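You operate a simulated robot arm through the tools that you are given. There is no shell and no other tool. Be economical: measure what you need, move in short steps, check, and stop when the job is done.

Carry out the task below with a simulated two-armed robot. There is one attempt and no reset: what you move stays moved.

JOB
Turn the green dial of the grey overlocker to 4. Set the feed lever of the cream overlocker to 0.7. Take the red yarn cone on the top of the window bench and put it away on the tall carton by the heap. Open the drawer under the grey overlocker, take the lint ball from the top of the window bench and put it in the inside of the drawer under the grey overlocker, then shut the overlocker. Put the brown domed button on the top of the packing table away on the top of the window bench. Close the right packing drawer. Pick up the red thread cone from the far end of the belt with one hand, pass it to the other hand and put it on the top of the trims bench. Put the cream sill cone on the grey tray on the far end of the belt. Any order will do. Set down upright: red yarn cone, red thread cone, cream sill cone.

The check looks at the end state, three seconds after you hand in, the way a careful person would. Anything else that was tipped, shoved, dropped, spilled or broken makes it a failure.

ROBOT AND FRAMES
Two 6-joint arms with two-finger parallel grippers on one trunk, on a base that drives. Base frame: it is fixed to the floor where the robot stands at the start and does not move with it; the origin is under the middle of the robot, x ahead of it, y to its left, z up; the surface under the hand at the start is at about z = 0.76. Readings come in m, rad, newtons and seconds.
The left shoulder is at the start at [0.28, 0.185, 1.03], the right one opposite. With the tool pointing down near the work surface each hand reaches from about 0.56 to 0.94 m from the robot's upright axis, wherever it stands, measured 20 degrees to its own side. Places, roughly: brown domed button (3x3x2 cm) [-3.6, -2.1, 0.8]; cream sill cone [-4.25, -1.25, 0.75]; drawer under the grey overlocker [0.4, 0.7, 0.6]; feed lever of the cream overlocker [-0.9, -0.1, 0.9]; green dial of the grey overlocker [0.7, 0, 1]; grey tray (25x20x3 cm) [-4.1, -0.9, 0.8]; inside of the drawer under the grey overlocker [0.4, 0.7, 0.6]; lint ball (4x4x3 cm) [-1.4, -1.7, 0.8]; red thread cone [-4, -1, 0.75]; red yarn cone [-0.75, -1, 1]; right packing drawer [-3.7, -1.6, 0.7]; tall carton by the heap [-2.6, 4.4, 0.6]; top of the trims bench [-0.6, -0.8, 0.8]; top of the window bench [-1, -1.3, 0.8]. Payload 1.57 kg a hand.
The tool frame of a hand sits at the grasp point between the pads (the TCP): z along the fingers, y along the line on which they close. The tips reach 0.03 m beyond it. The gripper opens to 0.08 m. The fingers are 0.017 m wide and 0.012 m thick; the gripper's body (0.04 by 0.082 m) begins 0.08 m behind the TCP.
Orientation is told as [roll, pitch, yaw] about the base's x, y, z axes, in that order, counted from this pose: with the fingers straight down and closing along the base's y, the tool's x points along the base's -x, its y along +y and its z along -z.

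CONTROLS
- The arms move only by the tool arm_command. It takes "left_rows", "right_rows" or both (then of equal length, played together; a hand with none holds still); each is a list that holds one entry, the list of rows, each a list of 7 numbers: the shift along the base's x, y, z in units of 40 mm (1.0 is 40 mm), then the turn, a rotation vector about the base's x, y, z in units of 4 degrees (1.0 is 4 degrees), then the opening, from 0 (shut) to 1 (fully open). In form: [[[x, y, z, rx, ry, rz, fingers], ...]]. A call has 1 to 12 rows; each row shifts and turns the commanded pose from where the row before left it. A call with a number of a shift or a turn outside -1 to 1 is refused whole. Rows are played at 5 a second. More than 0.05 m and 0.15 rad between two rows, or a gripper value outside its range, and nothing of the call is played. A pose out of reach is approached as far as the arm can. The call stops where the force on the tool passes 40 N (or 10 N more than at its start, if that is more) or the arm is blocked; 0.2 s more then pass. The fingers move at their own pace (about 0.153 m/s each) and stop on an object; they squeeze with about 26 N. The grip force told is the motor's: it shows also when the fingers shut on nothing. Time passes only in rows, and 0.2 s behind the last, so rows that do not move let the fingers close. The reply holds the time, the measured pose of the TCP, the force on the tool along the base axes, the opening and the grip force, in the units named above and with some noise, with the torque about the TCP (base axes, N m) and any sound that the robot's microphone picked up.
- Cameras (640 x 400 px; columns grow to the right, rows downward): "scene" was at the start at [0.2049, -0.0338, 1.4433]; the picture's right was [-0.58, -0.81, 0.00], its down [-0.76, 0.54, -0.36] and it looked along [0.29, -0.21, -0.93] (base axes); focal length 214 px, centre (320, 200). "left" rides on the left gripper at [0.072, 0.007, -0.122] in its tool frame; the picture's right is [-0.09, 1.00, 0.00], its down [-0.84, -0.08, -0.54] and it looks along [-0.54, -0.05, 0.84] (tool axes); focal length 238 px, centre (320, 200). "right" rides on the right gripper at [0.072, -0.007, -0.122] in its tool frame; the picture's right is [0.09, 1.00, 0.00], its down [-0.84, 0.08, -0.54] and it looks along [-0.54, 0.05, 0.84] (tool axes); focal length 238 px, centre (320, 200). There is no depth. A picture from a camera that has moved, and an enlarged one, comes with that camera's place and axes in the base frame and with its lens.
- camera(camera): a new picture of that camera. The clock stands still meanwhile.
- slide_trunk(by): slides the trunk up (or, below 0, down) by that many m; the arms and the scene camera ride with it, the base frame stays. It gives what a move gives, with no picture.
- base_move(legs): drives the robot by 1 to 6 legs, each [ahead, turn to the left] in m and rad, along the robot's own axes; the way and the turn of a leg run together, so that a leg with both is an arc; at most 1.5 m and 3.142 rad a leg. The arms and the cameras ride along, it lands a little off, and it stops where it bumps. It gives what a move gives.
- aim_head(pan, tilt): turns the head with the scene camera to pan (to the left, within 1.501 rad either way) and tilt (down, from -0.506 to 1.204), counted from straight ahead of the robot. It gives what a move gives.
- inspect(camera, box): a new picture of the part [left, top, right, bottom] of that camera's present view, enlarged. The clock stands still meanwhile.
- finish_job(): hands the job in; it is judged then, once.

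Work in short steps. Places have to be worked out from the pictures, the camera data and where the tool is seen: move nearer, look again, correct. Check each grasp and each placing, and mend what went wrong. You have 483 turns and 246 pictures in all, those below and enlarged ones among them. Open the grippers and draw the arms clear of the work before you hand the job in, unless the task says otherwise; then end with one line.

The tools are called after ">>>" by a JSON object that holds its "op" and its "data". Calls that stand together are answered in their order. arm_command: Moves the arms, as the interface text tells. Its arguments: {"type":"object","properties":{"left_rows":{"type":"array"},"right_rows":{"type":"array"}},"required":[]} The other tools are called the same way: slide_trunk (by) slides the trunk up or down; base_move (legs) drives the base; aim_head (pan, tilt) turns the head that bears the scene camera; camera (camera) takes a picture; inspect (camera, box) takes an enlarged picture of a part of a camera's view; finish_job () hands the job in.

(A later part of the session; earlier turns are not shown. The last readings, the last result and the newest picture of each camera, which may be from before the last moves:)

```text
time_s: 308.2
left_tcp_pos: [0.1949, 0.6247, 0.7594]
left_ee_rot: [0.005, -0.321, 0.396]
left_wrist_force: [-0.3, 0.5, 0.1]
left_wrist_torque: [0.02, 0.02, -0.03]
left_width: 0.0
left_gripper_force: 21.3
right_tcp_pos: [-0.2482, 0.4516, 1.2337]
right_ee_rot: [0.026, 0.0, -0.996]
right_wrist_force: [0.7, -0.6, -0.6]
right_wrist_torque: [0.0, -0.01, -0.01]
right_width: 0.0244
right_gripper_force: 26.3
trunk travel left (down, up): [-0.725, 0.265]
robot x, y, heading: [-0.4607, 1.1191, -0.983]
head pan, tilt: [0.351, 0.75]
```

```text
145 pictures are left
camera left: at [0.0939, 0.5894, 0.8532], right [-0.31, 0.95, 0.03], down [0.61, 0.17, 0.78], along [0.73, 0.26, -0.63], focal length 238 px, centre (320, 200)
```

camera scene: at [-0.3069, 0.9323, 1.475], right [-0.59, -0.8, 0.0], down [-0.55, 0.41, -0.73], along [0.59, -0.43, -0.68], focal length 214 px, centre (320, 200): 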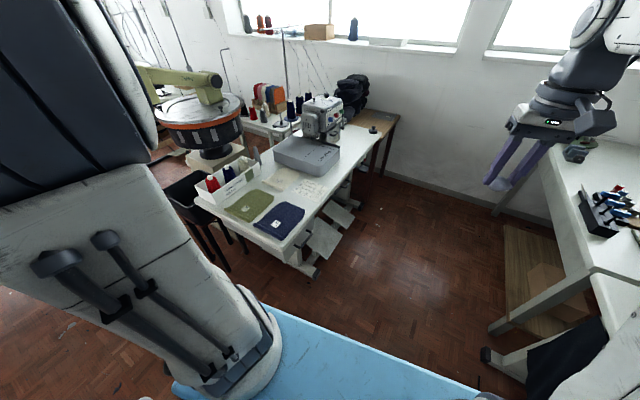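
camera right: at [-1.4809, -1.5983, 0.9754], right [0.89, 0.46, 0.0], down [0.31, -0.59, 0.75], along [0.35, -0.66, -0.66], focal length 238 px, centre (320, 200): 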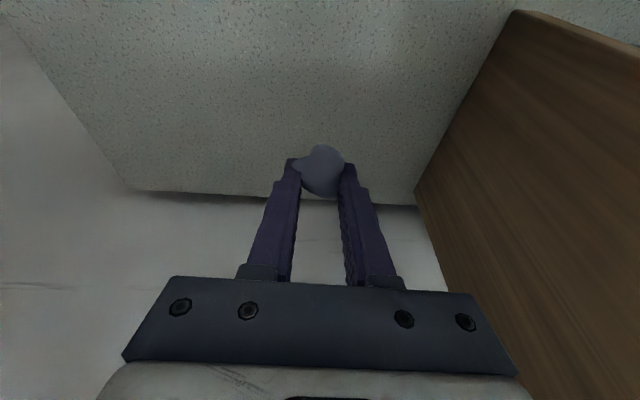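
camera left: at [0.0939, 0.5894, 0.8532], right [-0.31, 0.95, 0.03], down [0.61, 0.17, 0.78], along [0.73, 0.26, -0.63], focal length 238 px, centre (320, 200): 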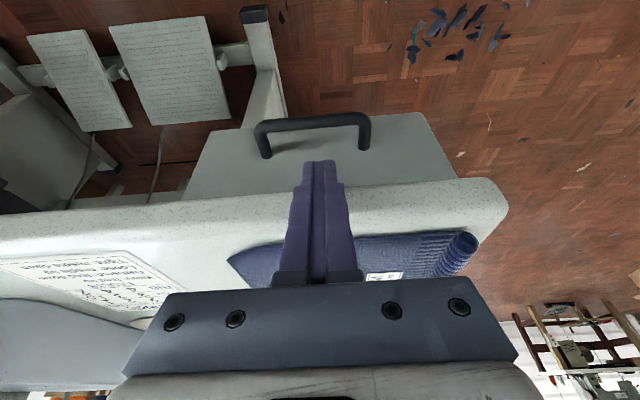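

Bar and gap are clear below the tip. I insert the fingertip behind the bar, biased slightly toward the drawer face.

>>> {"op": "arm_command", "data": {"left_rows": [[[0.28, 0.11, 0, 0, 0, 0, 0], [0.22, 0.09, -0.7, 0, 0, 0, 0], [0.22, 0.09, -0.7, 0, 0, 0, 0], [0.2, 0.08, -0.6, 0, 0, 0, 0]]]}}

>>> {"op": "camera", "data": {"camera": "left"}}

```text
time_s: 309.2
left_tcp_pos: [0.2289, 0.6345, 0.683]
left_ee_rot: [0.0, -0.319, 0.394]
left_wrist_force: [-42.5, -18.7, 22.7]
left_wrist_torque: [-0.91, 1.57, -0.18]
left_width: 0.0
left_gripper_force: 21.2
right_tcp_pos: [-0.2504, 0.4509, 1.2348]
right_ee_rot: [0.028, -0.003, -0.995]
right_wrist_force: [0.2, 0.6, -0.8]
right_wrist_torque: [-0.04, 0.04, 0.0]
right_width: 0.0245
right_gripper_force: 25.8
trunk travel left (down, up): [-0.725, 0.265]
robot x, y, heading: [-0.4664, 1.1161, -0.993]
head pan, tilt: [0.351, 0.75]
```

```text
144 pictures are left
camera left: at [0.1273, 0.6006, 0.7755], right [-0.3, 0.95, 0.03], down [0.61, 0.17, 0.78], along [0.74, 0.25, -0.63], focal length 238 px, centre (320, 200)
```

left: 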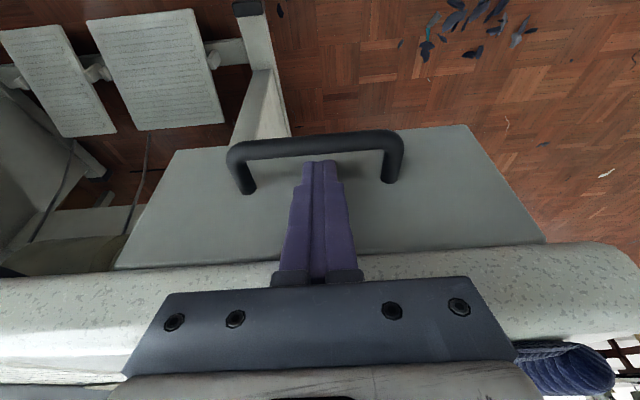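

The tip touches the drawer face behind the bar. I ease back 6 mm and go 12 mm lower.

>>> {"op": "arm_command", "data": {"left_rows": [[[-0.14, -0.06, 0, 0, 0, 0, 0], [0, 0, -0.3, 0, 0, 0, 0]]]}}

>>> {"op": "inspect", "data": {"camera": "left", "box": [200, 90, 440, 250]}}

```text
time_s: 309.9
left_tcp_pos: [0.2254, 0.6378, 0.6758]
left_ee_rot: [0.002, -0.325, 0.405]
left_wrist_force: [-21.1, 13.2, 37.1]
left_wrist_torque: [-1.65, -0.58, 0.0]
left_width: 0.0
left_gripper_force: 22.2
right_tcp_pos: [-0.2497, 0.4528, 1.236]
right_ee_rot: [0.026, -0.005, -0.993]
right_wrist_force: [-0.1, 0.2, -0.6]
right_wrist_torque: [0.01, 0.02, -0.02]
right_width: 0.0244
right_gripper_force: 26.1
trunk travel left (down, up): [-0.725, 0.265]
robot x, y, heading: [-0.4629, 1.1176, -0.989]
head pan, tilt: [0.351, 0.75]
stopped in row 2 (left hand): the force on the tool passed its limit at 67 N (the readings are from after the stop); the commanded pose is now the measured one
```

```text
2.50 times, centred on (320, 170) of left
camera zoom: at [0.126, 0.601, 0.7675], right [-0.31, 0.95, 0.03], down [0.6, 0.17, 0.78], along [0.74, 0.26, -0.62], focal length 596 px, centre (320, 275)
```

zoom: 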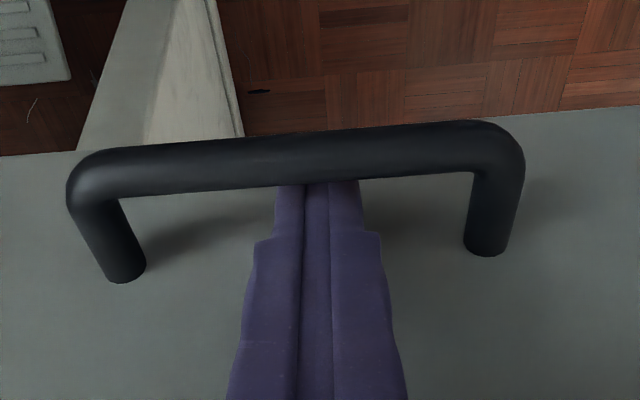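

The tip is hooked behind the bar. I pull toward the aisle.

>>> {"op": "arm_command", "data": {"left_rows": [[[-0.23, -0.1, 0, 0, 0, 0, 0], [-0.46, -0.195, 0, 0, 0, 0, 0], [-0.46, -0.195, 0, 0, 0, 0, 0], [-0.46, -0.195, 0, 0, 0, 0, 0]]]}}

>>> {"op": "camera", "data": {"camera": "left"}}

```text
time_s: 310.9
left_tcp_pos: [0.1629, 0.6097, 0.6704]
left_ee_rot: [0.003, -0.325, 0.402]
left_wrist_force: [-0.5, -0.4, 0.2]
left_wrist_torque: [-0.02, 0.0, -0.01]
left_width: 0.0
left_gripper_force: 21.1
right_tcp_pos: [-0.2474, 0.4524, 1.2336]
right_ee_rot: [0.026, 0.0, -0.993]
right_wrist_force: [0.6, -0.4, -0.1]
right_wrist_torque: [0.0, 0.01, -0.02]
right_width: 0.0246
right_gripper_force: 25.9
trunk travel left (down, up): [-0.725, 0.265]
robot x, y, heading: [-0.4621, 1.1161, -0.986]
head pan, tilt: [0.351, 0.75]
```

```text
142 pictures are left
camera left: at [0.0627, 0.5737, 0.7638], right [-0.31, 0.95, 0.03], down [0.6, 0.17, 0.78], along [0.74, 0.26, -0.63], focal length 238 px, centre (320, 200)
```

left: 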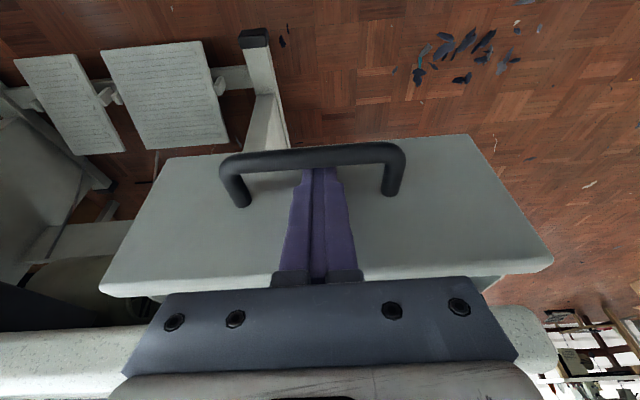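

The drawer follows. I pull about 14 cm further.

>>> {"op": "arm_command", "data": {"left_rows": [[[-0.46, -0.195, 0, 0, 0, 0, 0], [-0.46, -0.195, 0, 0, 0, 0, 0], [-0.46, -0.195, 0, 0, 0, 0, 0], [-0.46, -0.195, 0, 0, 0, 0, 0], [-0.46, -0.195, 0, 0, 0, 0, 0], [-0.46, -0.195, 0, 0, 0, 0, 0], [-0.46, -0.195, 0, 0, 0, 0, 0], [-0.23, -0.1, 0, 0, 0, 0, 0]]]}}

>>> {"op": "camera", "data": {"camera": "scene"}}

```text
time_s: 312.7
left_tcp_pos: [0.0266, 0.5514, 0.672]
left_ee_rot: [0.004, -0.324, 0.403]
left_wrist_force: [0.1, -1.0, 0.7]
left_wrist_torque: [0.02, 0.0, -0.03]
left_width: 0.0
left_gripper_force: 21.0
right_tcp_pos: [-0.2469, 0.4504, 1.2335]
right_ee_rot: [0.027, 0.001, -0.992]
right_wrist_force: [0.6, 1.0, 0.9]
right_wrist_torque: [-0.02, -0.01, -0.03]
right_width: 0.0243
right_gripper_force: 26.1
trunk travel left (down, up): [-0.725, 0.265]
robot x, y, heading: [-0.4635, 1.1172, -0.988]
head pan, tilt: [0.351, 0.75]
```

```text
141 pictures are left
camera scene: at [-0.3069, 0.9325, 1.475], right [-0.59, -0.81, 0.0], down [-0.55, 0.4, -0.73], along [0.59, -0.43, -0.68], focal length 214 px, centre (320, 200)
```

scene: 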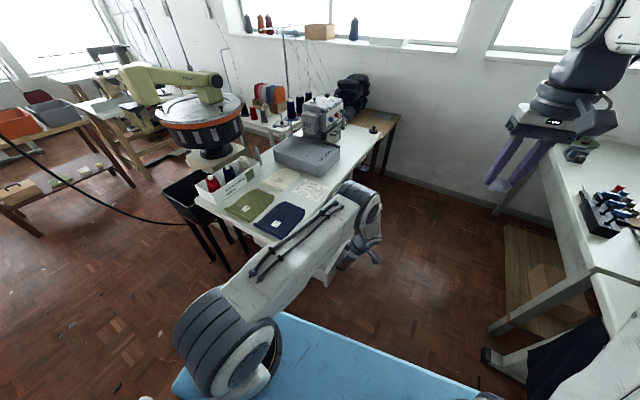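

The drawer is about 20 cm open. I unhook the left hand along its axis and raise it clear.

>>> {"op": "arm_command", "data": {"left_rows": [[[0.18, 0.08, 0, 0, 0, 0, 0], [-0.1, -0.04, 0.6, 0, 0, 0, 0], [-0.2, -0.08, 0.7, 0, 0, 0, 0], [-0.3, -0.12, 0.9, 0, 0, 0, 0], [-0.3, -0.12, 0.9, 0, 0, 0, 0], [0, 0.2, 0.9, 0, 0, 0, 0], [0, 0.4, 0.8, -0.39, 0.92, 0, 0], [0, 0.5, 0.8, -0.39, 0.92, 0, 0], [0, 0.5, 0.8, -0.39, 0.92, 0, 0], [0, 0.5, 0.8, -0.39, 0.92, 0, 0], [0, 0.5, 0.8, 0, 0, 0, 0], [0, 0.5, 0.8, 0, 0, 0, 0]]]}}

>>> {"op": "base_move", "data": {"legs": [[0, 0.4]]}}

>>> {"op": "camera", "data": {"camera": "scene"}}

>>> {"op": "camera", "data": {"camera": "right"}}

```text
time_s: 315.3
left_tcp_pos: [-0.0047, 0.6641, 1.0217]
left_ee_rot: [0.006, -0.045, 0.404]
left_wrist_force: [0.2, 0.2, 0.0]
left_wrist_torque: [0.02, -0.01, 0.02]
left_width: 0.0
left_gripper_force: 21.6
right_tcp_pos: [-0.2464, 0.451, 1.2342]
right_ee_rot: [0.026, 0.001, -0.992]
right_wrist_force: [0.4, -0.5, 0.5]
right_wrist_torque: [0.01, -0.02, 0.01]
right_width: 0.0242
right_gripper_force: 25.8
trunk travel left (down, up): [-0.725, 0.265]
robot x, y, heading: [-0.4603, 1.1145, -0.984]
head pan, tilt: [0.351, 0.75]
```

```text
time_s: 316.9
left_tcp_pos: [0.1348, 0.8768, 1.0226]
left_ee_rot: [0.007, -0.047, 0.8]
left_wrist_force: [0.2, 0.1, 0.2]
left_wrist_torque: [0.0, -0.03, -0.01]
left_width: 0.0
left_gripper_force: 21.4
right_tcp_pos: [-0.006, 0.5866, 1.2341]
right_ee_rot: [0.026, 0.001, -0.597]
right_wrist_force: [-1.2, 0.5, 0.3]
right_wrist_torque: [-0.01, 0.01, 0.01]
right_width: 0.0241
right_gripper_force: 26.4
trunk travel left (down, up): [-0.725, 0.265]
robot x, y, heading: [-0.46, 1.1146, -0.593]
head pan, tilt: [0.351, 0.75]
```

```text
140 pictures are left
camera scene: at [-0.2482, 1.007, 1.475], right [-0.23, -0.97, 0.0], down [-0.66, 0.16, -0.73], along [0.71, -0.17, -0.68], focal length 214 px, centre (320, 200)
```

scene: 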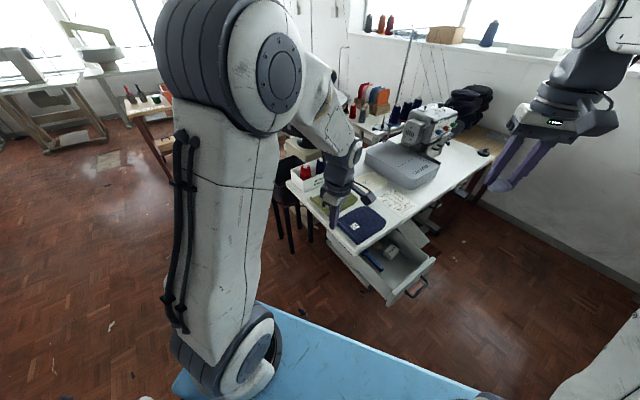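

```text
139 pictures are left
camera right: at [-0.0721, 0.6174, 1.3558], right [0.48, 0.88, 0.03], down [0.73, -0.42, 0.54], along [0.49, -0.24, -0.84], focal length 238 px, centre (320, 200)
```

right: 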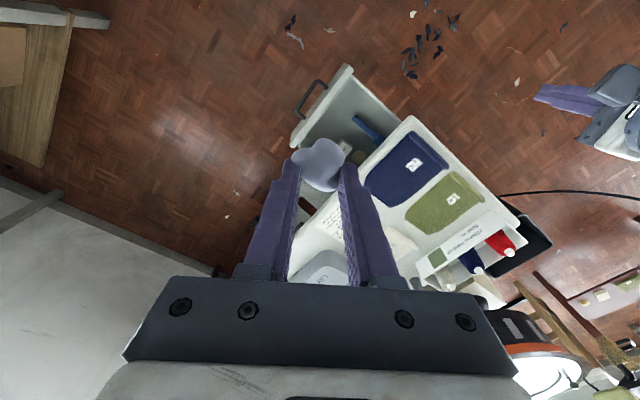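

The drawer is open. I zoom in to see its inside.

>>> {"op": "inspect", "data": {"camera": "right", "box": [270, 50, 430, 180]}}

```text
3.08 times, centred on (350, 115) of right
camera zoom: at [-0.0721, 0.6174, 1.3558], right [0.48, 0.88, 0.03], down [0.73, -0.42, 0.54], along [0.49, -0.24, -0.84], focal length 733 px, centre (228, 462)
```

zoom: 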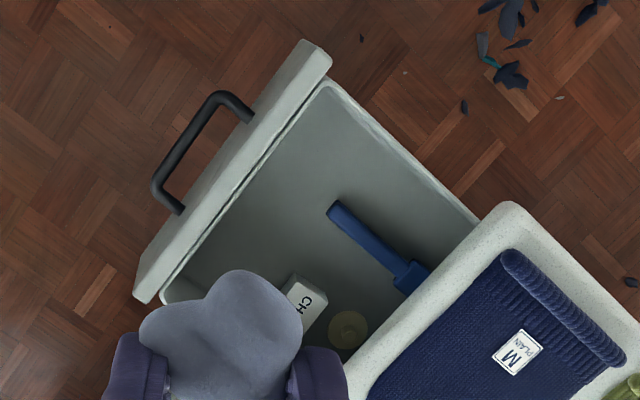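

A free spot in the drawer's front is at about (0.10, 0.62). I bring the lint over it and lower.

>>> {"op": "arm_command", "data": {"right_rows": [[[0.4, 0.12, -0.7, 0, 0, 0, 0.29], [0.4, 0.12, -0.7, 0, 0, 0, 0.29], [0.4, 0.12, -0.7, 0, 0, 0, 0.29], [0.4, 0.12, -0.7, 0, 0, 0, 0.29], [0.4, 0.12, -0.7, 0, 0, 0, 0.29], [0.4, 0.12, -0.7, 0, 0, 0, 0.29], [0.25, 0.1, -0.9, 0, 0, 0, 0.29], [0, 0, -0.9, 0, 0, 0, 0.29], [0, 0, -0.9, 0, 0, 0, 0.29], [0, 0, -0.9, 0, 0, 0, 0.29], [0, 0, -0.9, 0, 0, 0, 0.29]]]}}

>>> {"op": "camera", "data": {"camera": "right"}}

```text
time_s: 319.3
left_tcp_pos: [0.1342, 0.876, 1.0228]
left_ee_rot: [0.005, -0.044, 0.801]
left_wrist_force: [-0.3, 0.3, -0.2]
left_wrist_torque: [0.0, -0.02, 0.01]
left_width: 0.0
left_gripper_force: 20.6
right_tcp_pos: [0.099, 0.6198, 0.8854]
right_ee_rot: [0.024, -0.003, -0.597]
right_wrist_force: [0.1, -0.5, -0.1]
right_wrist_torque: [-0.06, 0.0, 0.02]
right_width: 0.0241
right_gripper_force: 26.2
trunk travel left (down, up): [-0.725, 0.265]
robot x, y, heading: [-0.4613, 1.118, -0.586]
head pan, tilt: [0.351, 0.75]
```

```text
137 pictures are left
camera right: at [0.0338, 0.6508, 1.0075], right [0.48, 0.88, 0.03], down [0.73, -0.42, 0.55], along [0.49, -0.24, -0.84], focal length 238 px, centre (320, 200)
```

right: 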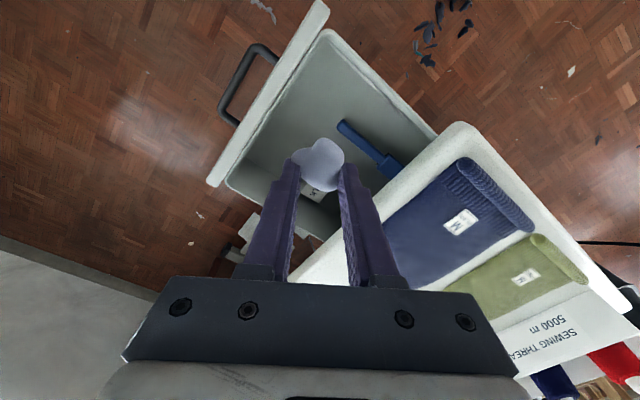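

The spot below is clear. I lower 14 cm and release.

>>> {"op": "arm_command", "data": {"right_rows": [[[0, 0, -0.9, 0, 0, 0, 0.29], [0, 0, -0.9, 0, 0, 0, 0.29], [0, 0, -0.9, 0, 0, 0, 0.29], [0, 0, -0.8, 0, 0, 0, 0.29], [0, 0, 0, 0, 0, 0, 0.65], [0, 0, 0, 0, 0, 0, 0.65]]]}}

>>> {"op": "camera", "data": {"camera": "right"}}

```text
time_s: 320.7
left_tcp_pos: [0.1348, 0.8774, 1.0219]
left_ee_rot: [0.005, -0.045, 0.799]
left_wrist_force: [0.3, 0.5, 0.9]
left_wrist_torque: [0.0, -0.01, -0.02]
left_width: 0.0
left_gripper_force: 21.5
right_tcp_pos: [0.1003, 0.6177, 0.7464]
right_ee_rot: [0.026, -0.002, -0.596]
right_wrist_force: [0.2, 0.3, -0.1]
right_wrist_torque: [0.03, -0.01, 0.01]
right_width: 0.0519
right_gripper_force: 0.0
trunk travel left (down, up): [-0.725, 0.265]
robot x, y, heading: [-0.4598, 1.1179, -0.582]
head pan, tilt: [0.351, 0.75]
```

```text
136 pictures are left
camera right: at [0.035, 0.6502, 0.8682], right [0.48, 0.88, 0.03], down [0.73, -0.42, 0.54], along [0.49, -0.24, -0.84], focal length 238 px, centre (320, 200)
```

right: 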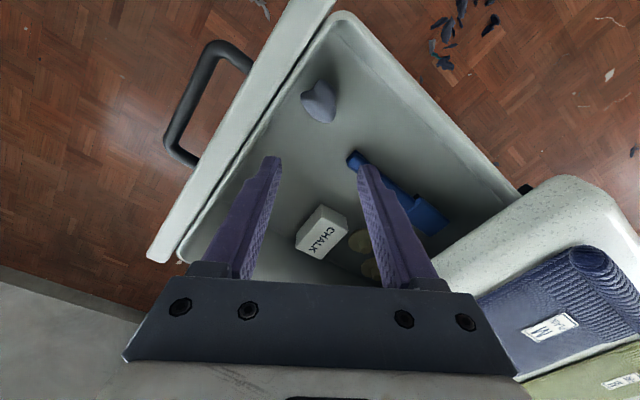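

The lint ball lies in the drawer. I lift the right hand out and turn the base back, so the left hand can push the drawer shut.

>>> {"op": "arm_command", "data": {"right_rows": [[[0, 0, 0.9, 0, 0, 0, 0.65], [0, 0, 0.9, 0, 0, 0, 0.65], [0, 0, 0.9, 0, 0, 0, 0.65], [0, 0, 0.9, 0, 0, 0, 0.65], [0, 0, 0.9, 0, 0, 0, 0.65], [-0.3, -0.1, 0.9, 0, 0, 0, 0.65], [-0.5, -0.1, 0.9, 0, 0, 0, 0.65], [-0.5, -0.1, 0.9, 0, 0, 0, 1], [-0.5, -0.1, 0.9, 0, 0, 0, 1], [-0.5, -0.1, 0.9, 0, 0, 0, 1], [-0.5, -0.1, 0.9, 0, 0, 0, 1], [-0.5, -0.1, 0.9, 0, 0, 0, 1]]]}}

>>> {"op": "base_move", "data": {"legs": [[0, -0.4]]}}

>>> {"op": "camera", "data": {"camera": "left"}}

```text
time_s: 323.3
left_tcp_pos: [0.1358, 0.8776, 1.023]
left_ee_rot: [0.006, -0.044, 0.8]
left_wrist_force: [-0.3, 0.8, -0.4]
left_wrist_torque: [0.01, 0.0, 0.02]
left_width: 0.0
left_gripper_force: 21.8
right_tcp_pos: [-0.033, 0.5925, 1.1783]
right_ee_rot: [0.026, 0.0, -0.597]
right_wrist_force: [0.7, 1.1, -0.6]
right_wrist_torque: [0.01, -0.02, -0.01]
right_width: 0.0799
right_gripper_force: 0.0
trunk travel left (down, up): [-0.725, 0.265]
robot x, y, heading: [-0.4638, 1.1201, -0.586]
head pan, tilt: [0.351, 0.75]
```

```text
time_s: 324.9
left_tcp_pos: [-0.0045, 0.6647, 1.0225]
left_ee_rot: [0.005, -0.045, 0.404]
left_wrist_force: [0.5, 0.6, 0.3]
left_wrist_torque: [0.02, 0.01, 0.02]
left_width: 0.0
left_gripper_force: 21.1
right_tcp_pos: [-0.2695, 0.466, 1.1784]
right_ee_rot: [0.026, 0.002, -0.995]
right_wrist_force: [0.8, -0.4, 0.0]
right_wrist_torque: [-0.03, 0.01, 0.01]
right_width: 0.0801
right_gripper_force: 0.1
trunk travel left (down, up): [-0.725, 0.265]
robot x, y, heading: [-0.4612, 1.1179, -0.986]
head pan, tilt: [0.351, 0.75]
```

```text
135 pictures are left
camera left: at [-0.0778, 0.64, 1.1411], right [-0.31, 0.95, 0.01], down [0.78, 0.24, 0.58], along [0.55, 0.18, -0.82], focal length 238 px, centre (320, 200)
```

left: 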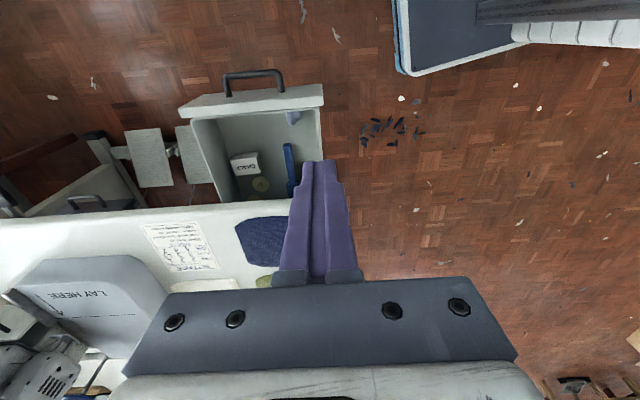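

The bar is now at about (0.015, 0.55, 0.665). I bring the left fingertips down in front of it, on the aisle side.

>>> {"op": "arm_command", "data": {"left_rows": [[[-0.12, -0.56, -0.8, 0, 0, 0, 0], [-0.12, -0.56, -0.8, 0, 0, 0, 0], [-0.12, -0.56, -0.8, 0, 0, 0, 0], [-0.12, -0.56, -0.8, 0, 0, 0, 0], [-0.12, -0.56, -0.8, 0, 0, 0, 0], [-0.12, -0.56, -0.8, 0, 0, 0, 0], [0, 0, -0.9, 0, 0, 0, 0], [0, 0, -0.9, 0, 0, 0, 0]]]}}

>>> {"op": "camera", "data": {"camera": "left"}}

```text
time_s: 326.7
left_tcp_pos: [-0.0326, 0.5299, 0.7586]
left_ee_rot: [0.004, -0.045, 0.403]
left_wrist_force: [-0.2, 0.4, -0.3]
left_wrist_torque: [0.0, -0.01, 0.0]
left_width: 0.0002
left_gripper_force: 21.4
right_tcp_pos: [-0.2696, 0.4663, 1.1778]
right_ee_rot: [0.027, 0.0, -0.994]
right_wrist_force: [-0.2, -0.3, 0.2]
right_wrist_torque: [0.0, -0.02, 0.01]
right_width: 0.0802
right_gripper_force: 0.0
trunk travel left (down, up): [-0.725, 0.265]
robot x, y, heading: [-0.4569, 1.1154, -0.984]
head pan, tilt: [0.351, 0.75]
```

```text
134 pictures are left
camera left: at [-0.1068, 0.5056, 0.8763], right [-0.31, 0.95, 0.01], down [0.78, 0.24, 0.58], along [0.55, 0.18, -0.82], focal length 238 px, centre (320, 200)
```

left: 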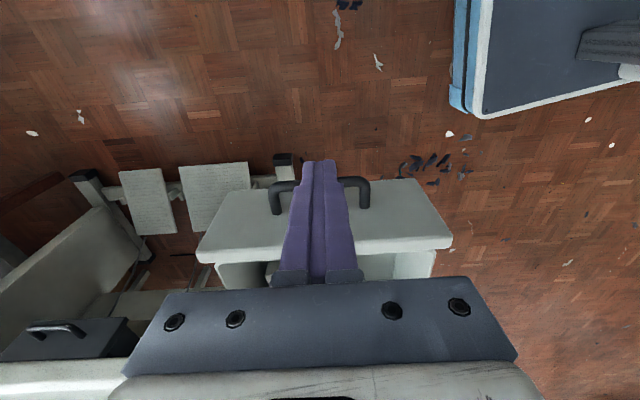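

Centred on the bar. I lower to its height and push the drawer in.

>>> {"op": "arm_command", "data": {"left_rows": [[[0, 0, -0.9, 0, 0, 0, 0], [0, 0, -0.9, 0, 0, 0, 0], [0.46, 0.195, 0, 0, 0, 0, 0], [0.46, 0.195, 0, 0, 0, 0, 0], [0.46, 0.195, 0, 0, 0, 0, 0], [0.46, 0.195, 0, 0, 0, 0, 0], [0.46, 0.195, 0, 0, 0, 0, 0], [0.46, 0.195, 0, 0, 0, 0, 0], [0.46, 0.195, 0, 0, 0, 0, 0]]]}}

>>> {"op": "camera", "data": {"camera": "left"}}

```text
time_s: 328.7
left_tcp_pos: [0.0957, 0.5851, 0.686]
left_ee_rot: [0.007, -0.046, 0.404]
left_wrist_force: [0.7, 0.9, -0.4]
left_wrist_torque: [-0.03, -0.01, 0.0]
left_width: 0.0
left_gripper_force: 21.4
right_tcp_pos: [-0.2693, 0.4663, 1.1781]
right_ee_rot: [0.026, 0.001, -0.991]
right_wrist_force: [0.4, -0.6, 0.4]
right_wrist_torque: [-0.01, -0.01, 0.02]
right_width: 0.0797
right_gripper_force: 0.1
trunk travel left (down, up): [-0.725, 0.265]
robot x, y, heading: [-0.4608, 1.1168, -0.988]
head pan, tilt: [0.351, 0.75]
```

```text
133 pictures are left
camera left: at [0.0231, 0.5611, 0.8052], right [-0.31, 0.95, 0.01], down [0.78, 0.24, 0.58], along [0.55, 0.18, -0.82], focal length 238 px, centre (320, 200)
```

left: 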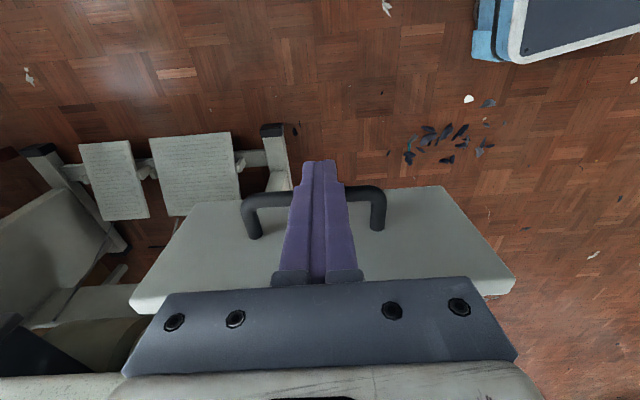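

It slides in. I keep pushing for the last 11 cm, slowing at the end.

>>> {"op": "arm_command", "data": {"left_rows": [[[0.46, 0.195, 0, 0, 0, 0, 0], [0.46, 0.195, 0, 0, 0, 0, 0], [0.46, 0.195, 0, 0, 0, 0, 0], [0.46, 0.195, 0, 0, 0, 0, 0], [0.23, 0.1, 0, 0, 0, 0, 0], [0.23, 0.1, 0, 0, 0, 0, 0], [0.23, 0.1, 0, 0, 0, 0, 0]]]}}

>>> {"op": "camera", "data": {"camera": "left"}}

```text
time_s: 330.3
left_tcp_pos: [0.1964, 0.628, 0.687]
left_ee_rot: [0.004, -0.045, 0.402]
left_wrist_force: [-3.7, -2.6, 1.4]
left_wrist_torque: [-0.06, 0.07, -0.03]
left_width: 0.0
left_gripper_force: 21.4
right_tcp_pos: [-0.2688, 0.4672, 1.1778]
right_ee_rot: [0.026, -0.001, -0.993]
right_wrist_force: [0.1, -1.2, -0.1]
right_wrist_torque: [-0.03, -0.01, 0.01]
right_width: 0.0799
right_gripper_force: 0.0
trunk travel left (down, up): [-0.725, 0.265]
robot x, y, heading: [-0.4639, 1.1162, -0.986]
head pan, tilt: [0.351, 0.75]
```

```text
132 pictures are left
camera left: at [0.1228, 0.603, 0.8053], right [-0.31, 0.95, 0.01], down [0.78, 0.24, 0.58], along [0.55, 0.18, -0.82], focal length 238 px, centre (320, 200)
```

left: 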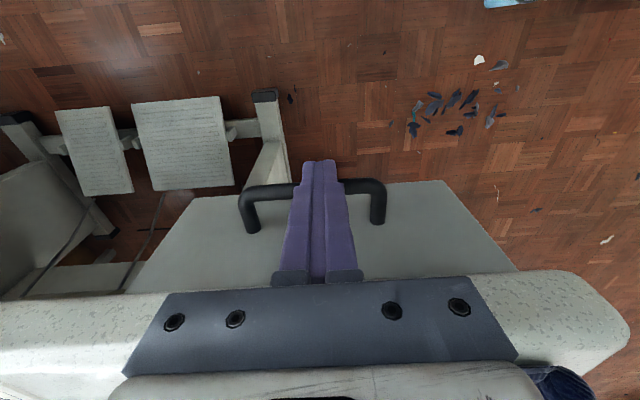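

A small force appears near the end. I press a few millimetres more to make sure it is shut.

>>> {"op": "arm_command", "data": {"left_rows": [[[0.1, 0.04, 0, 0, 0, 0, 0], [0.1, 0.04, 0, 0, 0, 0, 0], [0.1, 0.04, 0, 0, 0, 0, 0]]]}}

>>> {"op": "inspect", "data": {"camera": "scene", "box": [240, 180, 370, 290]}}

```text
time_s: 330.9
left_tcp_pos: [0.1972, 0.6261, 0.6856]
left_ee_rot: [0.01, -0.041, 0.398]
left_wrist_force: [-3.7, -0.9, 0.8]
left_wrist_torque: [-0.06, 0.06, 0.01]
left_width: 0.0001
left_gripper_force: 21.2
right_tcp_pos: [-0.27, 0.4656, 1.1774]
right_ee_rot: [0.026, -0.001, -0.995]
right_wrist_force: [-0.3, 0.2, 0.2]
right_wrist_torque: [0.02, -0.01, -0.01]
right_width: 0.08
right_gripper_force: 0.0
trunk travel left (down, up): [-0.725, 0.265]
robot x, y, heading: [-0.4632, 1.1138, -0.987]
head pan, tilt: [0.351, 0.75]
stopped in row 2 (left hand): the force on the tool passed its limit at 46 N (the readings are from after the stop); the commanded pose is now the measured one
```

```text
3.64 times, centred on (305, 235) of scene
camera zoom: at [-0.3076, 0.9321, 1.475], right [-0.6, -0.8, 0.0], down [-0.55, 0.41, -0.73], along [0.59, -0.44, -0.68], focal length 780 px, centre (374, 73)
```

zoom: 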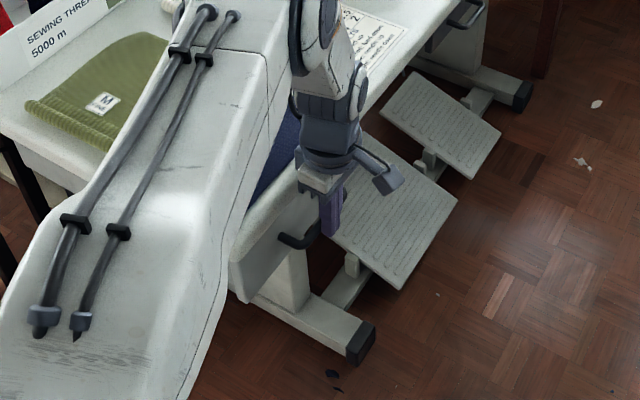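

The drawer is shut (bar back at its original place). I withdraw the left hand and raise it, turning it back.

>>> {"op": "arm_command", "data": {"left_rows": [[[-0.6, -0.25, 0, 0, 0, 0, 0], [-0.3, -0.1, 0.8, 0, 0, 0, 0], [0, 0, 0.9, 0, 0, -1, 0], [0, 0, 0.9, 0, 0, -1, 0], [0, 0.1, 0.9, 0, 0, -1, 0], [0, 0.2, 0.9, 0, 0, -1, 0], [0, 0.3, 0.9, 0, 0, -1, 0], [0, 0.3, 0.9, 0, 0, -1, 0], [0, 0.3, 0.9, 0, 0, -1, 1], [0, 0.3, 0.9, 0, 0, -1, 1], [0, 0.3, 0.9, 0, 0, -1, 1], [0, 0.3, 0.9, 0, 0, -1, 1]]]}}

>>> {"op": "arm_command", "data": {"left_rows": [[[0, 0.2, 0.9, 0, 0, -1, 1], [0, 0.2, 0.9, 0, 0, -1, 1], [0, 0.2, 0.9, 0, 0, -1, 1], [0, 0, 0.5, 0, 0, -1, 1], [0, 0, 0, 0, 0, -1, 1], [0, 0, 0, 0, 0, -1, 1], [0, 0, 0, 0, 0, -1, 1], [0, 0, 0, 0, 0, -1, 1], [0, 0, 0, 0, 0, -1, 1]]]}}

>>> {"op": "camera", "data": {"camera": "scene"}}

```text
time_s: 333.4
left_tcp_pos: [0.1618, 0.6995, 1.0787]
left_ee_rot: [0.01, -0.04, -0.301]
left_wrist_force: [0.2, 0.1, -0.2]
left_wrist_torque: [0.02, -0.04, 0.03]
left_width: 0.0802
left_gripper_force: 0.1
right_tcp_pos: [-0.2694, 0.4661, 1.1779]
right_ee_rot: [0.027, 0.001, -0.995]
right_wrist_force: [-0.2, 0.0, 0.0]
right_wrist_torque: [0.02, -0.02, 0.02]
right_width: 0.0801
right_gripper_force: 0.1
trunk travel left (down, up): [-0.725, 0.265]
robot x, y, heading: [-0.462, 1.1176, -0.985]
head pan, tilt: [0.351, 0.75]
```

```text
time_s: 335.4
left_tcp_pos: [0.1614, 0.721, 1.2063]
left_ee_rot: [0.009, -0.04, -0.928]
left_wrist_force: [-0.9, -0.3, 0.6]
left_wrist_torque: [0.0, 0.02, -0.02]
left_width: 0.08
left_gripper_force: 0.0
right_tcp_pos: [-0.27, 0.4662, 1.1772]
right_ee_rot: [0.026, -0.001, -0.995]
right_wrist_force: [0.9, 0.8, -0.1]
right_wrist_torque: [0.02, 0.01, -0.01]
right_width: 0.0799
right_gripper_force: 0.0
trunk travel left (down, up): [-0.725, 0.265]
robot x, y, heading: [-0.4611, 1.1128, -0.989]
head pan, tilt: [0.351, 0.75]
```

```text
130 pictures are left
camera scene: at [-0.3074, 0.9321, 1.475], right [-0.59, -0.8, 0.0], down [-0.55, 0.41, -0.73], along [0.59, -0.44, -0.68], focal length 214 px, centre (320, 200)
```

scene: 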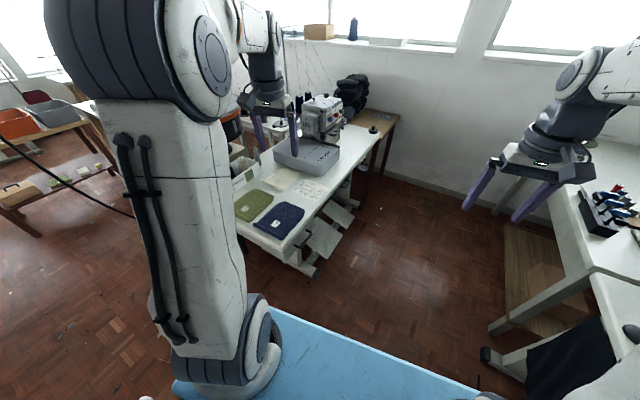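

Drawer closed, bench undisturbed. I retrace the known route back toward the inside of the L, to view the packing area.

>>> {"op": "base_move", "data": {"legs": [[0, 0.33], [-0.7, 0], [0, 0.69], [-1.1, 0], [0, -1.55], [1.3, 0]]}}

>>> {"op": "aim_head", "data": {"pan": -1.2, "tilt": 0.4}}

>>> {"op": "camera", "data": {"camera": "scene"}}

```text
time_s: 357.3
left_tcp_pos: [-1.6965, -0.443, 1.2071]
left_ee_rot: [0.009, -0.04, -1.449]
left_wrist_force: [-0.5, 0.2, -0.1]
left_wrist_torque: [-0.01, -0.03, -0.03]
left_width: 0.0799
left_gripper_force: 0.1
right_tcp_pos: [-2.1981, -0.4506, 1.1781]
right_ee_rot: [0.026, -0.003, -1.517]
right_wrist_force: [0.4, -0.2, 0.1]
right_wrist_torque: [0.03, 0.03, 0.0]
right_width: 0.0802
right_gripper_force: 0.1
trunk travel left (down, up): [-0.725, 0.265]
robot x, y, heading: [-2.041, 0.2103, -1.511]
head pan, tilt: [0.351, 0.75]
```

```text
time_s: 359.0
left_tcp_pos: [-1.6954, -0.4428, 1.2066]
left_ee_rot: [0.008, -0.041, -1.449]
left_wrist_force: [-0.2, 0.5, -1.2]
left_wrist_torque: [-0.01, 0.0, -0.01]
left_width: 0.0801
left_gripper_force: 0.0
right_tcp_pos: [-2.1979, -0.4509, 1.1773]
right_ee_rot: [0.027, -0.003, -1.518]
right_wrist_force: [-0.2, -0.1, 0.0]
right_wrist_torque: [-0.02, 0.0, -0.01]
right_width: 0.0801
right_gripper_force: 0.1
trunk travel left (down, up): [-0.725, 0.265]
robot x, y, heading: [-2.0388, 0.2075, -1.509]
head pan, tilt: [-1.201, 0.4]
```

```text
129 pictures are left
camera scene: at [-2.1153, 0.0088, 1.5061], right [-0.42, 0.91, 0.0], down [0.35, 0.16, -0.92], along [-0.84, -0.39, -0.39], focal length 214 px, centre (320, 200)
```

scene: 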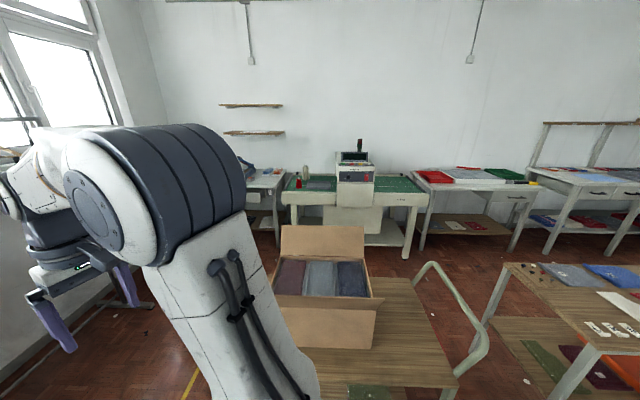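

The green belt is beyond the cart. I zoom in on its left end and the table beside it.

>>> {"op": "inspect", "data": {"camera": "scene", "box": [230, 140, 430, 260]}}

```text
3.20 times, centred on (330, 200) of scene
camera zoom: at [-2.1153, 0.0088, 1.5061], right [-0.42, 0.91, 0.0], down [0.35, 0.16, -0.92], along [-0.84, -0.39, -0.39], focal length 686 px, centre (288, 200)
```

zoom: 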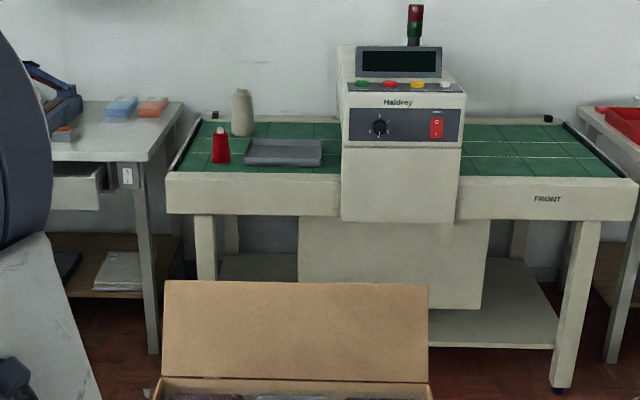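

The belt's left end holds the red cone, cream cone and grey tray; the packing table with its open drawer is left of it. To get there I must pass between the cart and the window bench, so I look at that gap closely.

>>> {"op": "base_move", "data": {"legs": [[0.3, 0], [0, -0.3]]}}

>>> {"op": "aim_head", "data": {"pan": -0.3, "tilt": 0.75}}

>>> {"op": "camera", "data": {"camera": "scene"}}

```text
time_s: 362.0
left_tcp_pos: [-1.8873, -0.8148, 1.2057]
left_ee_rot: [0.009, -0.041, -1.75]
left_wrist_force: [0.2, 0.2, 0.0]
left_wrist_torque: [0.01, 0.02, 0.03]
left_width: 0.0801
left_gripper_force: 0.1
right_tcp_pos: [-2.3681, -0.6729, 1.1778]
right_ee_rot: [0.026, -0.001, -1.819]
right_wrist_force: [0.1, 0.6, -0.5]
right_wrist_torque: [0.02, 0.04, 0.02]
right_width: 0.08
right_gripper_force: 0.1
trunk travel left (down, up): [-0.725, 0.265]
robot x, y, heading: [-2.0218, -0.0903, -1.817]
head pan, tilt: [-1.201, 0.4]
```

```text
time_s: 363.2
left_tcp_pos: [-1.8868, -0.8139, 1.2056]
left_ee_rot: [0.009, -0.04, -1.75]
left_wrist_force: [-0.6, -0.2, -0.4]
left_wrist_torque: [-0.01, -0.02, -0.04]
left_width: 0.08
left_gripper_force: 0.1
right_tcp_pos: [-2.3682, -0.671, 1.1781]
right_ee_rot: [0.026, -0.002, -1.818]
right_wrist_force: [0.5, -0.2, 0.7]
right_wrist_torque: [0.01, 0.03, -0.01]
right_width: 0.0801
right_gripper_force: 0.0
trunk travel left (down, up): [-0.725, 0.265]
robot x, y, heading: [-2.0177, -0.0914, -1.816]
head pan, tilt: [-0.3, 0.75]
```

```text
127 pictures are left
camera scene: at [-2.1036, -0.3173, 1.475], right [-0.86, 0.52, 0.0], down [0.35, 0.58, -0.73], along [-0.38, -0.63, -0.68], focal length 214 px, centre (320, 200)
```

scene: 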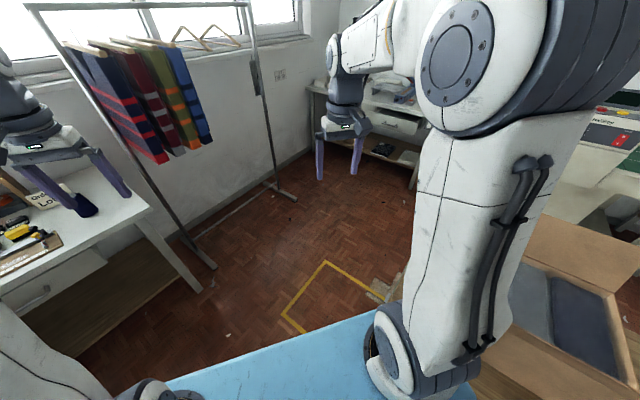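

>>> {"op": "aim_head", "data": {"pan": -0.95, "tilt": 0.9}}

>>> {"op": "camera", "data": {"camera": "scene"}}

>>> {"op": "camera", "data": {"camera": "right"}}

```text
time_s: 364.2
left_tcp_pos: [-1.8876, -0.815, 1.2067]
left_ee_rot: [0.009, -0.042, -1.751]
left_wrist_force: [0.0, 0.5, -0.5]
left_wrist_torque: [-0.02, -0.01, -0.01]
left_width: 0.08
left_gripper_force: 0.0
right_tcp_pos: [-2.3691, -0.6726, 1.1789]
right_ee_rot: [0.026, 0.0, -1.817]
right_wrist_force: [-0.5, -0.3, -0.7]
right_wrist_torque: [-0.03, 0.03, 0.0]
right_width: 0.0799
right_gripper_force: 0.1
trunk travel left (down, up): [-0.725, 0.265]
robot x, y, heading: [-2.0207, -0.089, -1.809]
head pan, tilt: [-0.949, 0.901]
```

```text
126 pictures are left
camera scene: at [-2.1309, -0.2744, 1.4631], right [-0.37, 0.93, 0.0], down [0.73, 0.29, -0.62], along [-0.58, -0.23, -0.78], focal length 214 px, centre (320, 200)
```

scene: 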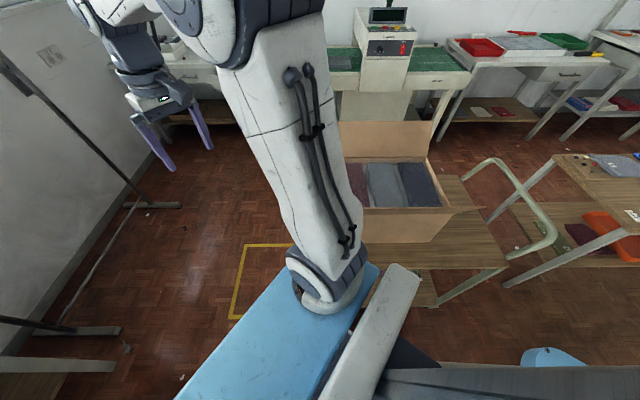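

```text
125 pictures are left
camera right: at [-2.3606, -0.6008, 1.3], right [0.99, -0.15, 0.03], down [-0.14, -0.83, 0.54], along [-0.06, -0.54, -0.84], focal length 238 px, centre (320, 200)
```

right: 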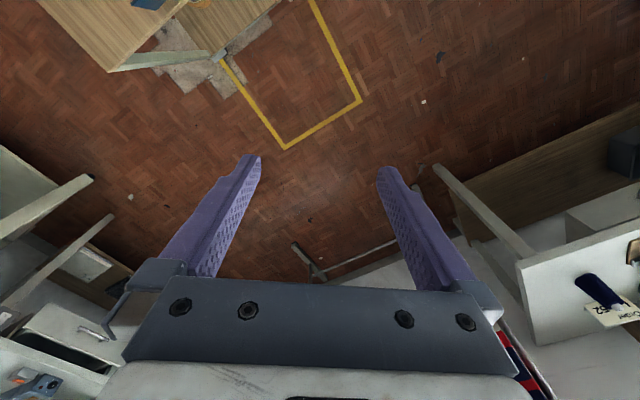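

From these views the cart's corners are about (-2.38,-0.44), (-2.77,-0.58), (-3.02,0.07), (-2.63,0.21), so there is a good metre south of it. I drive an arc around its corner.

>>> {"op": "base_move", "data": {"legs": [[0, 0.31], [0.37, 0], [0.55, -1.35]]}}

>>> {"op": "aim_head", "data": {"pan": 0, "tilt": 0.6}}

>>> {"op": "camera", "data": {"camera": "scene"}}

```text
time_s: 370.9
left_tcp_pos: [-2.8465, -1.3587, 1.2052]
left_ee_rot: [0.008, -0.041, -2.795]
left_wrist_force: [0.1, 0.5, 0.8]
left_wrist_torque: [0.01, 0.01, 0.0]
left_width: 0.0801
left_gripper_force: 0.0
right_tcp_pos: [-2.9645, -0.871, 1.1791]
right_ee_rot: [0.027, -0.002, -2.865]
right_wrist_force: [0.8, 0.3, 0.3]
right_wrist_torque: [0.03, 0.01, 0.0]
right_width: 0.08
right_gripper_force: 0.1
trunk travel left (down, up): [-0.725, 0.265]
robot x, y, heading: [-2.2834, -0.8821, -2.854]
head pan, tilt: [-0.949, 0.901]
cut short: leg 3
```

```text
time_s: 372.1
left_tcp_pos: [-2.8467, -1.3573, 1.2055]
left_ee_rot: [0.008, -0.04, -2.796]
left_wrist_force: [-0.9, -0.3, -0.1]
left_wrist_torque: [0.01, 0.03, 0.01]
left_width: 0.0799
left_gripper_force: 0.1
right_tcp_pos: [-2.9642, -0.8707, 1.1778]
right_ee_rot: [0.027, -0.001, -2.864]
right_wrist_force: [1.1, 0.5, -1.0]
right_wrist_torque: [-0.02, -0.01, 0.04]
right_width: 0.0801
right_gripper_force: 0.1
trunk travel left (down, up): [-0.725, 0.265]
robot x, y, heading: [-2.2873, -0.8775, -2.856]
head pan, tilt: [0.0, 0.6]
```

```text
124 pictures are left
camera scene: at [-2.5255, -0.9507, 1.4878], right [-0.28, 0.96, 0.0], down [0.54, 0.16, -0.82], along [-0.79, -0.23, -0.57], focal length 214 px, centre (320, 200)
```

scene: 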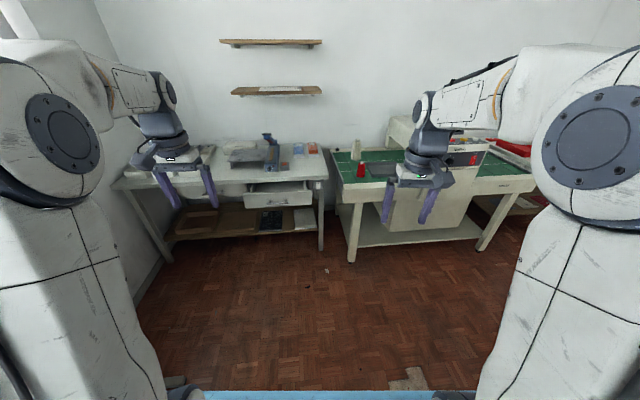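

I'm facing the packing table and the belt. I zoom in on both.

>>> {"op": "inspect", "data": {"camera": "scene", "box": [110, 120, 340, 240]}}

>>> {"op": "inspect", "data": {"camera": "scene", "box": [320, 120, 480, 230]}}

```text
2.78 times, centred on (225, 180) of scene
camera zoom: at [-2.5255, -0.9507, 1.4878], right [-0.28, 0.96, 0.0], down [0.54, 0.16, -0.82], along [-0.79, -0.23, -0.57], focal length 597 px, centre (584, 256)
```

zoom: 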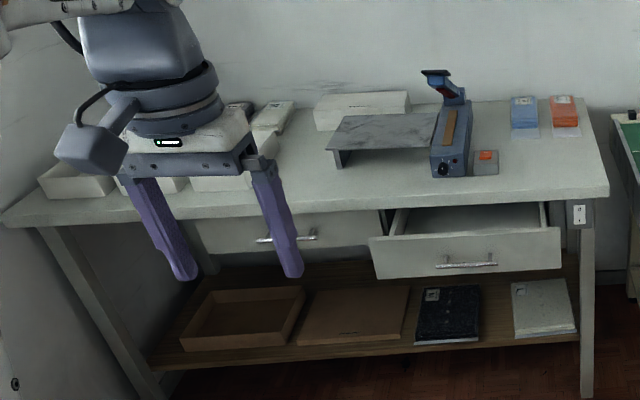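

```text
3.64 times, centred on (400, 175) of scene
camera zoom: at [-2.5255, -0.9507, 1.4878], right [-0.28, 0.96, 0.0], down [0.54, 0.16, -0.82], along [-0.79, -0.23, -0.57], focal length 780 px, centre (29, 291)
```

zoom: 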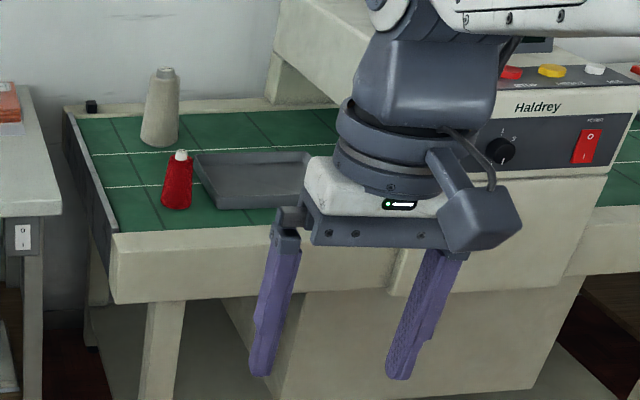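

The belt's front faces f; I drive to stand in front of its left end, facing it squarely.

>>> {"op": "base_move", "data": {"legs": [[0, 0.115], [0.35, 0], [0, -0.465], [0.68, 0], [0, 0.465]]}}

>>> {"op": "aim_head", "data": {"pan": -0.15, "tilt": 0.85}}

>>> {"op": "camera", "data": {"camera": "scene"}}

>>> {"op": "camera", "data": {"camera": "right"}}

```text
time_s: 381.0
left_tcp_pos: [-3.7903, -1.5086, 1.2064]
left_ee_rot: [0.01, -0.041, -2.684]
left_wrist_force: [0.4, 0.2, 0.3]
left_wrist_torque: [-0.03, 0.04, -0.01]
left_width: 0.0803
left_gripper_force: 0.0
right_tcp_pos: [-3.9618, -1.0381, 1.1773]
right_ee_rot: [0.027, -0.002, -2.752]
right_wrist_force: [0.0, 0.4, 0.9]
right_wrist_torque: [-0.02, 0.02, 0.03]
right_width: 0.08
right_gripper_force: 0.1
trunk travel left (down, up): [-0.725, 0.265]
robot x, y, heading: [-3.288, -0.9701, -2.744]
head pan, tilt: [0.0, 0.6]
```

```text
time_s: 381.8
left_tcp_pos: [-3.7902, -1.5097, 1.2063]
left_ee_rot: [0.009, -0.041, -2.684]
left_wrist_force: [0.5, -0.3, 0.8]
left_wrist_torque: [0.0, 0.01, 0.0]
left_width: 0.0801
left_gripper_force: 0.0
right_tcp_pos: [-3.9627, -1.0383, 1.1786]
right_ee_rot: [0.028, -0.003, -2.75]
right_wrist_force: [-0.2, 0.6, -0.9]
right_wrist_torque: [-0.01, 0.0, -0.01]
right_width: 0.0801
right_gripper_force: 0.2
trunk travel left (down, up): [-0.725, 0.265]
robot x, y, heading: [-3.2864, -0.9724, -2.74]
head pan, tilt: [-0.15, 0.85]
```

```text
121 pictures are left
camera scene: at [-3.5116, -1.0538, 1.467], right [-0.25, 0.97, 0.0], down [0.73, 0.19, -0.66], along [-0.64, -0.16, -0.75], focal length 214 px, centre (320, 200)
```

scene: 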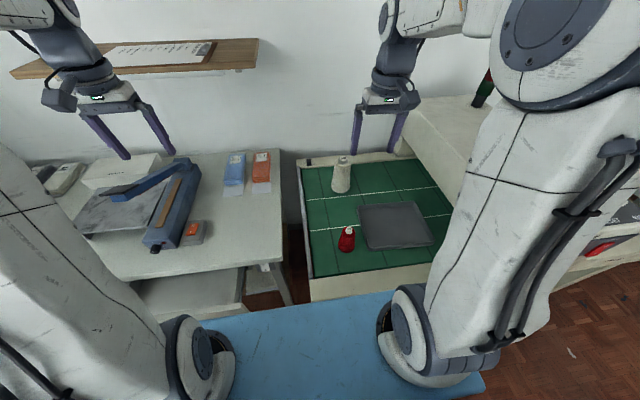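

```text
120 pictures are left
camera right: at [-3.8996, -1.0027, 1.3], right [0.46, -0.89, 0.03], down [-0.75, -0.38, 0.55], along [-0.47, -0.27, -0.84], focal length 238 px, centre (320, 200)
```

right: 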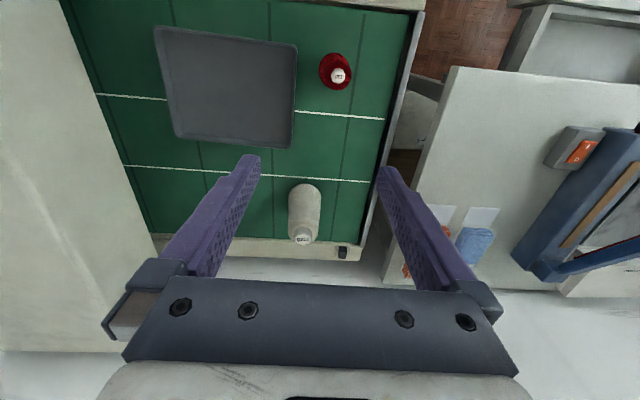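

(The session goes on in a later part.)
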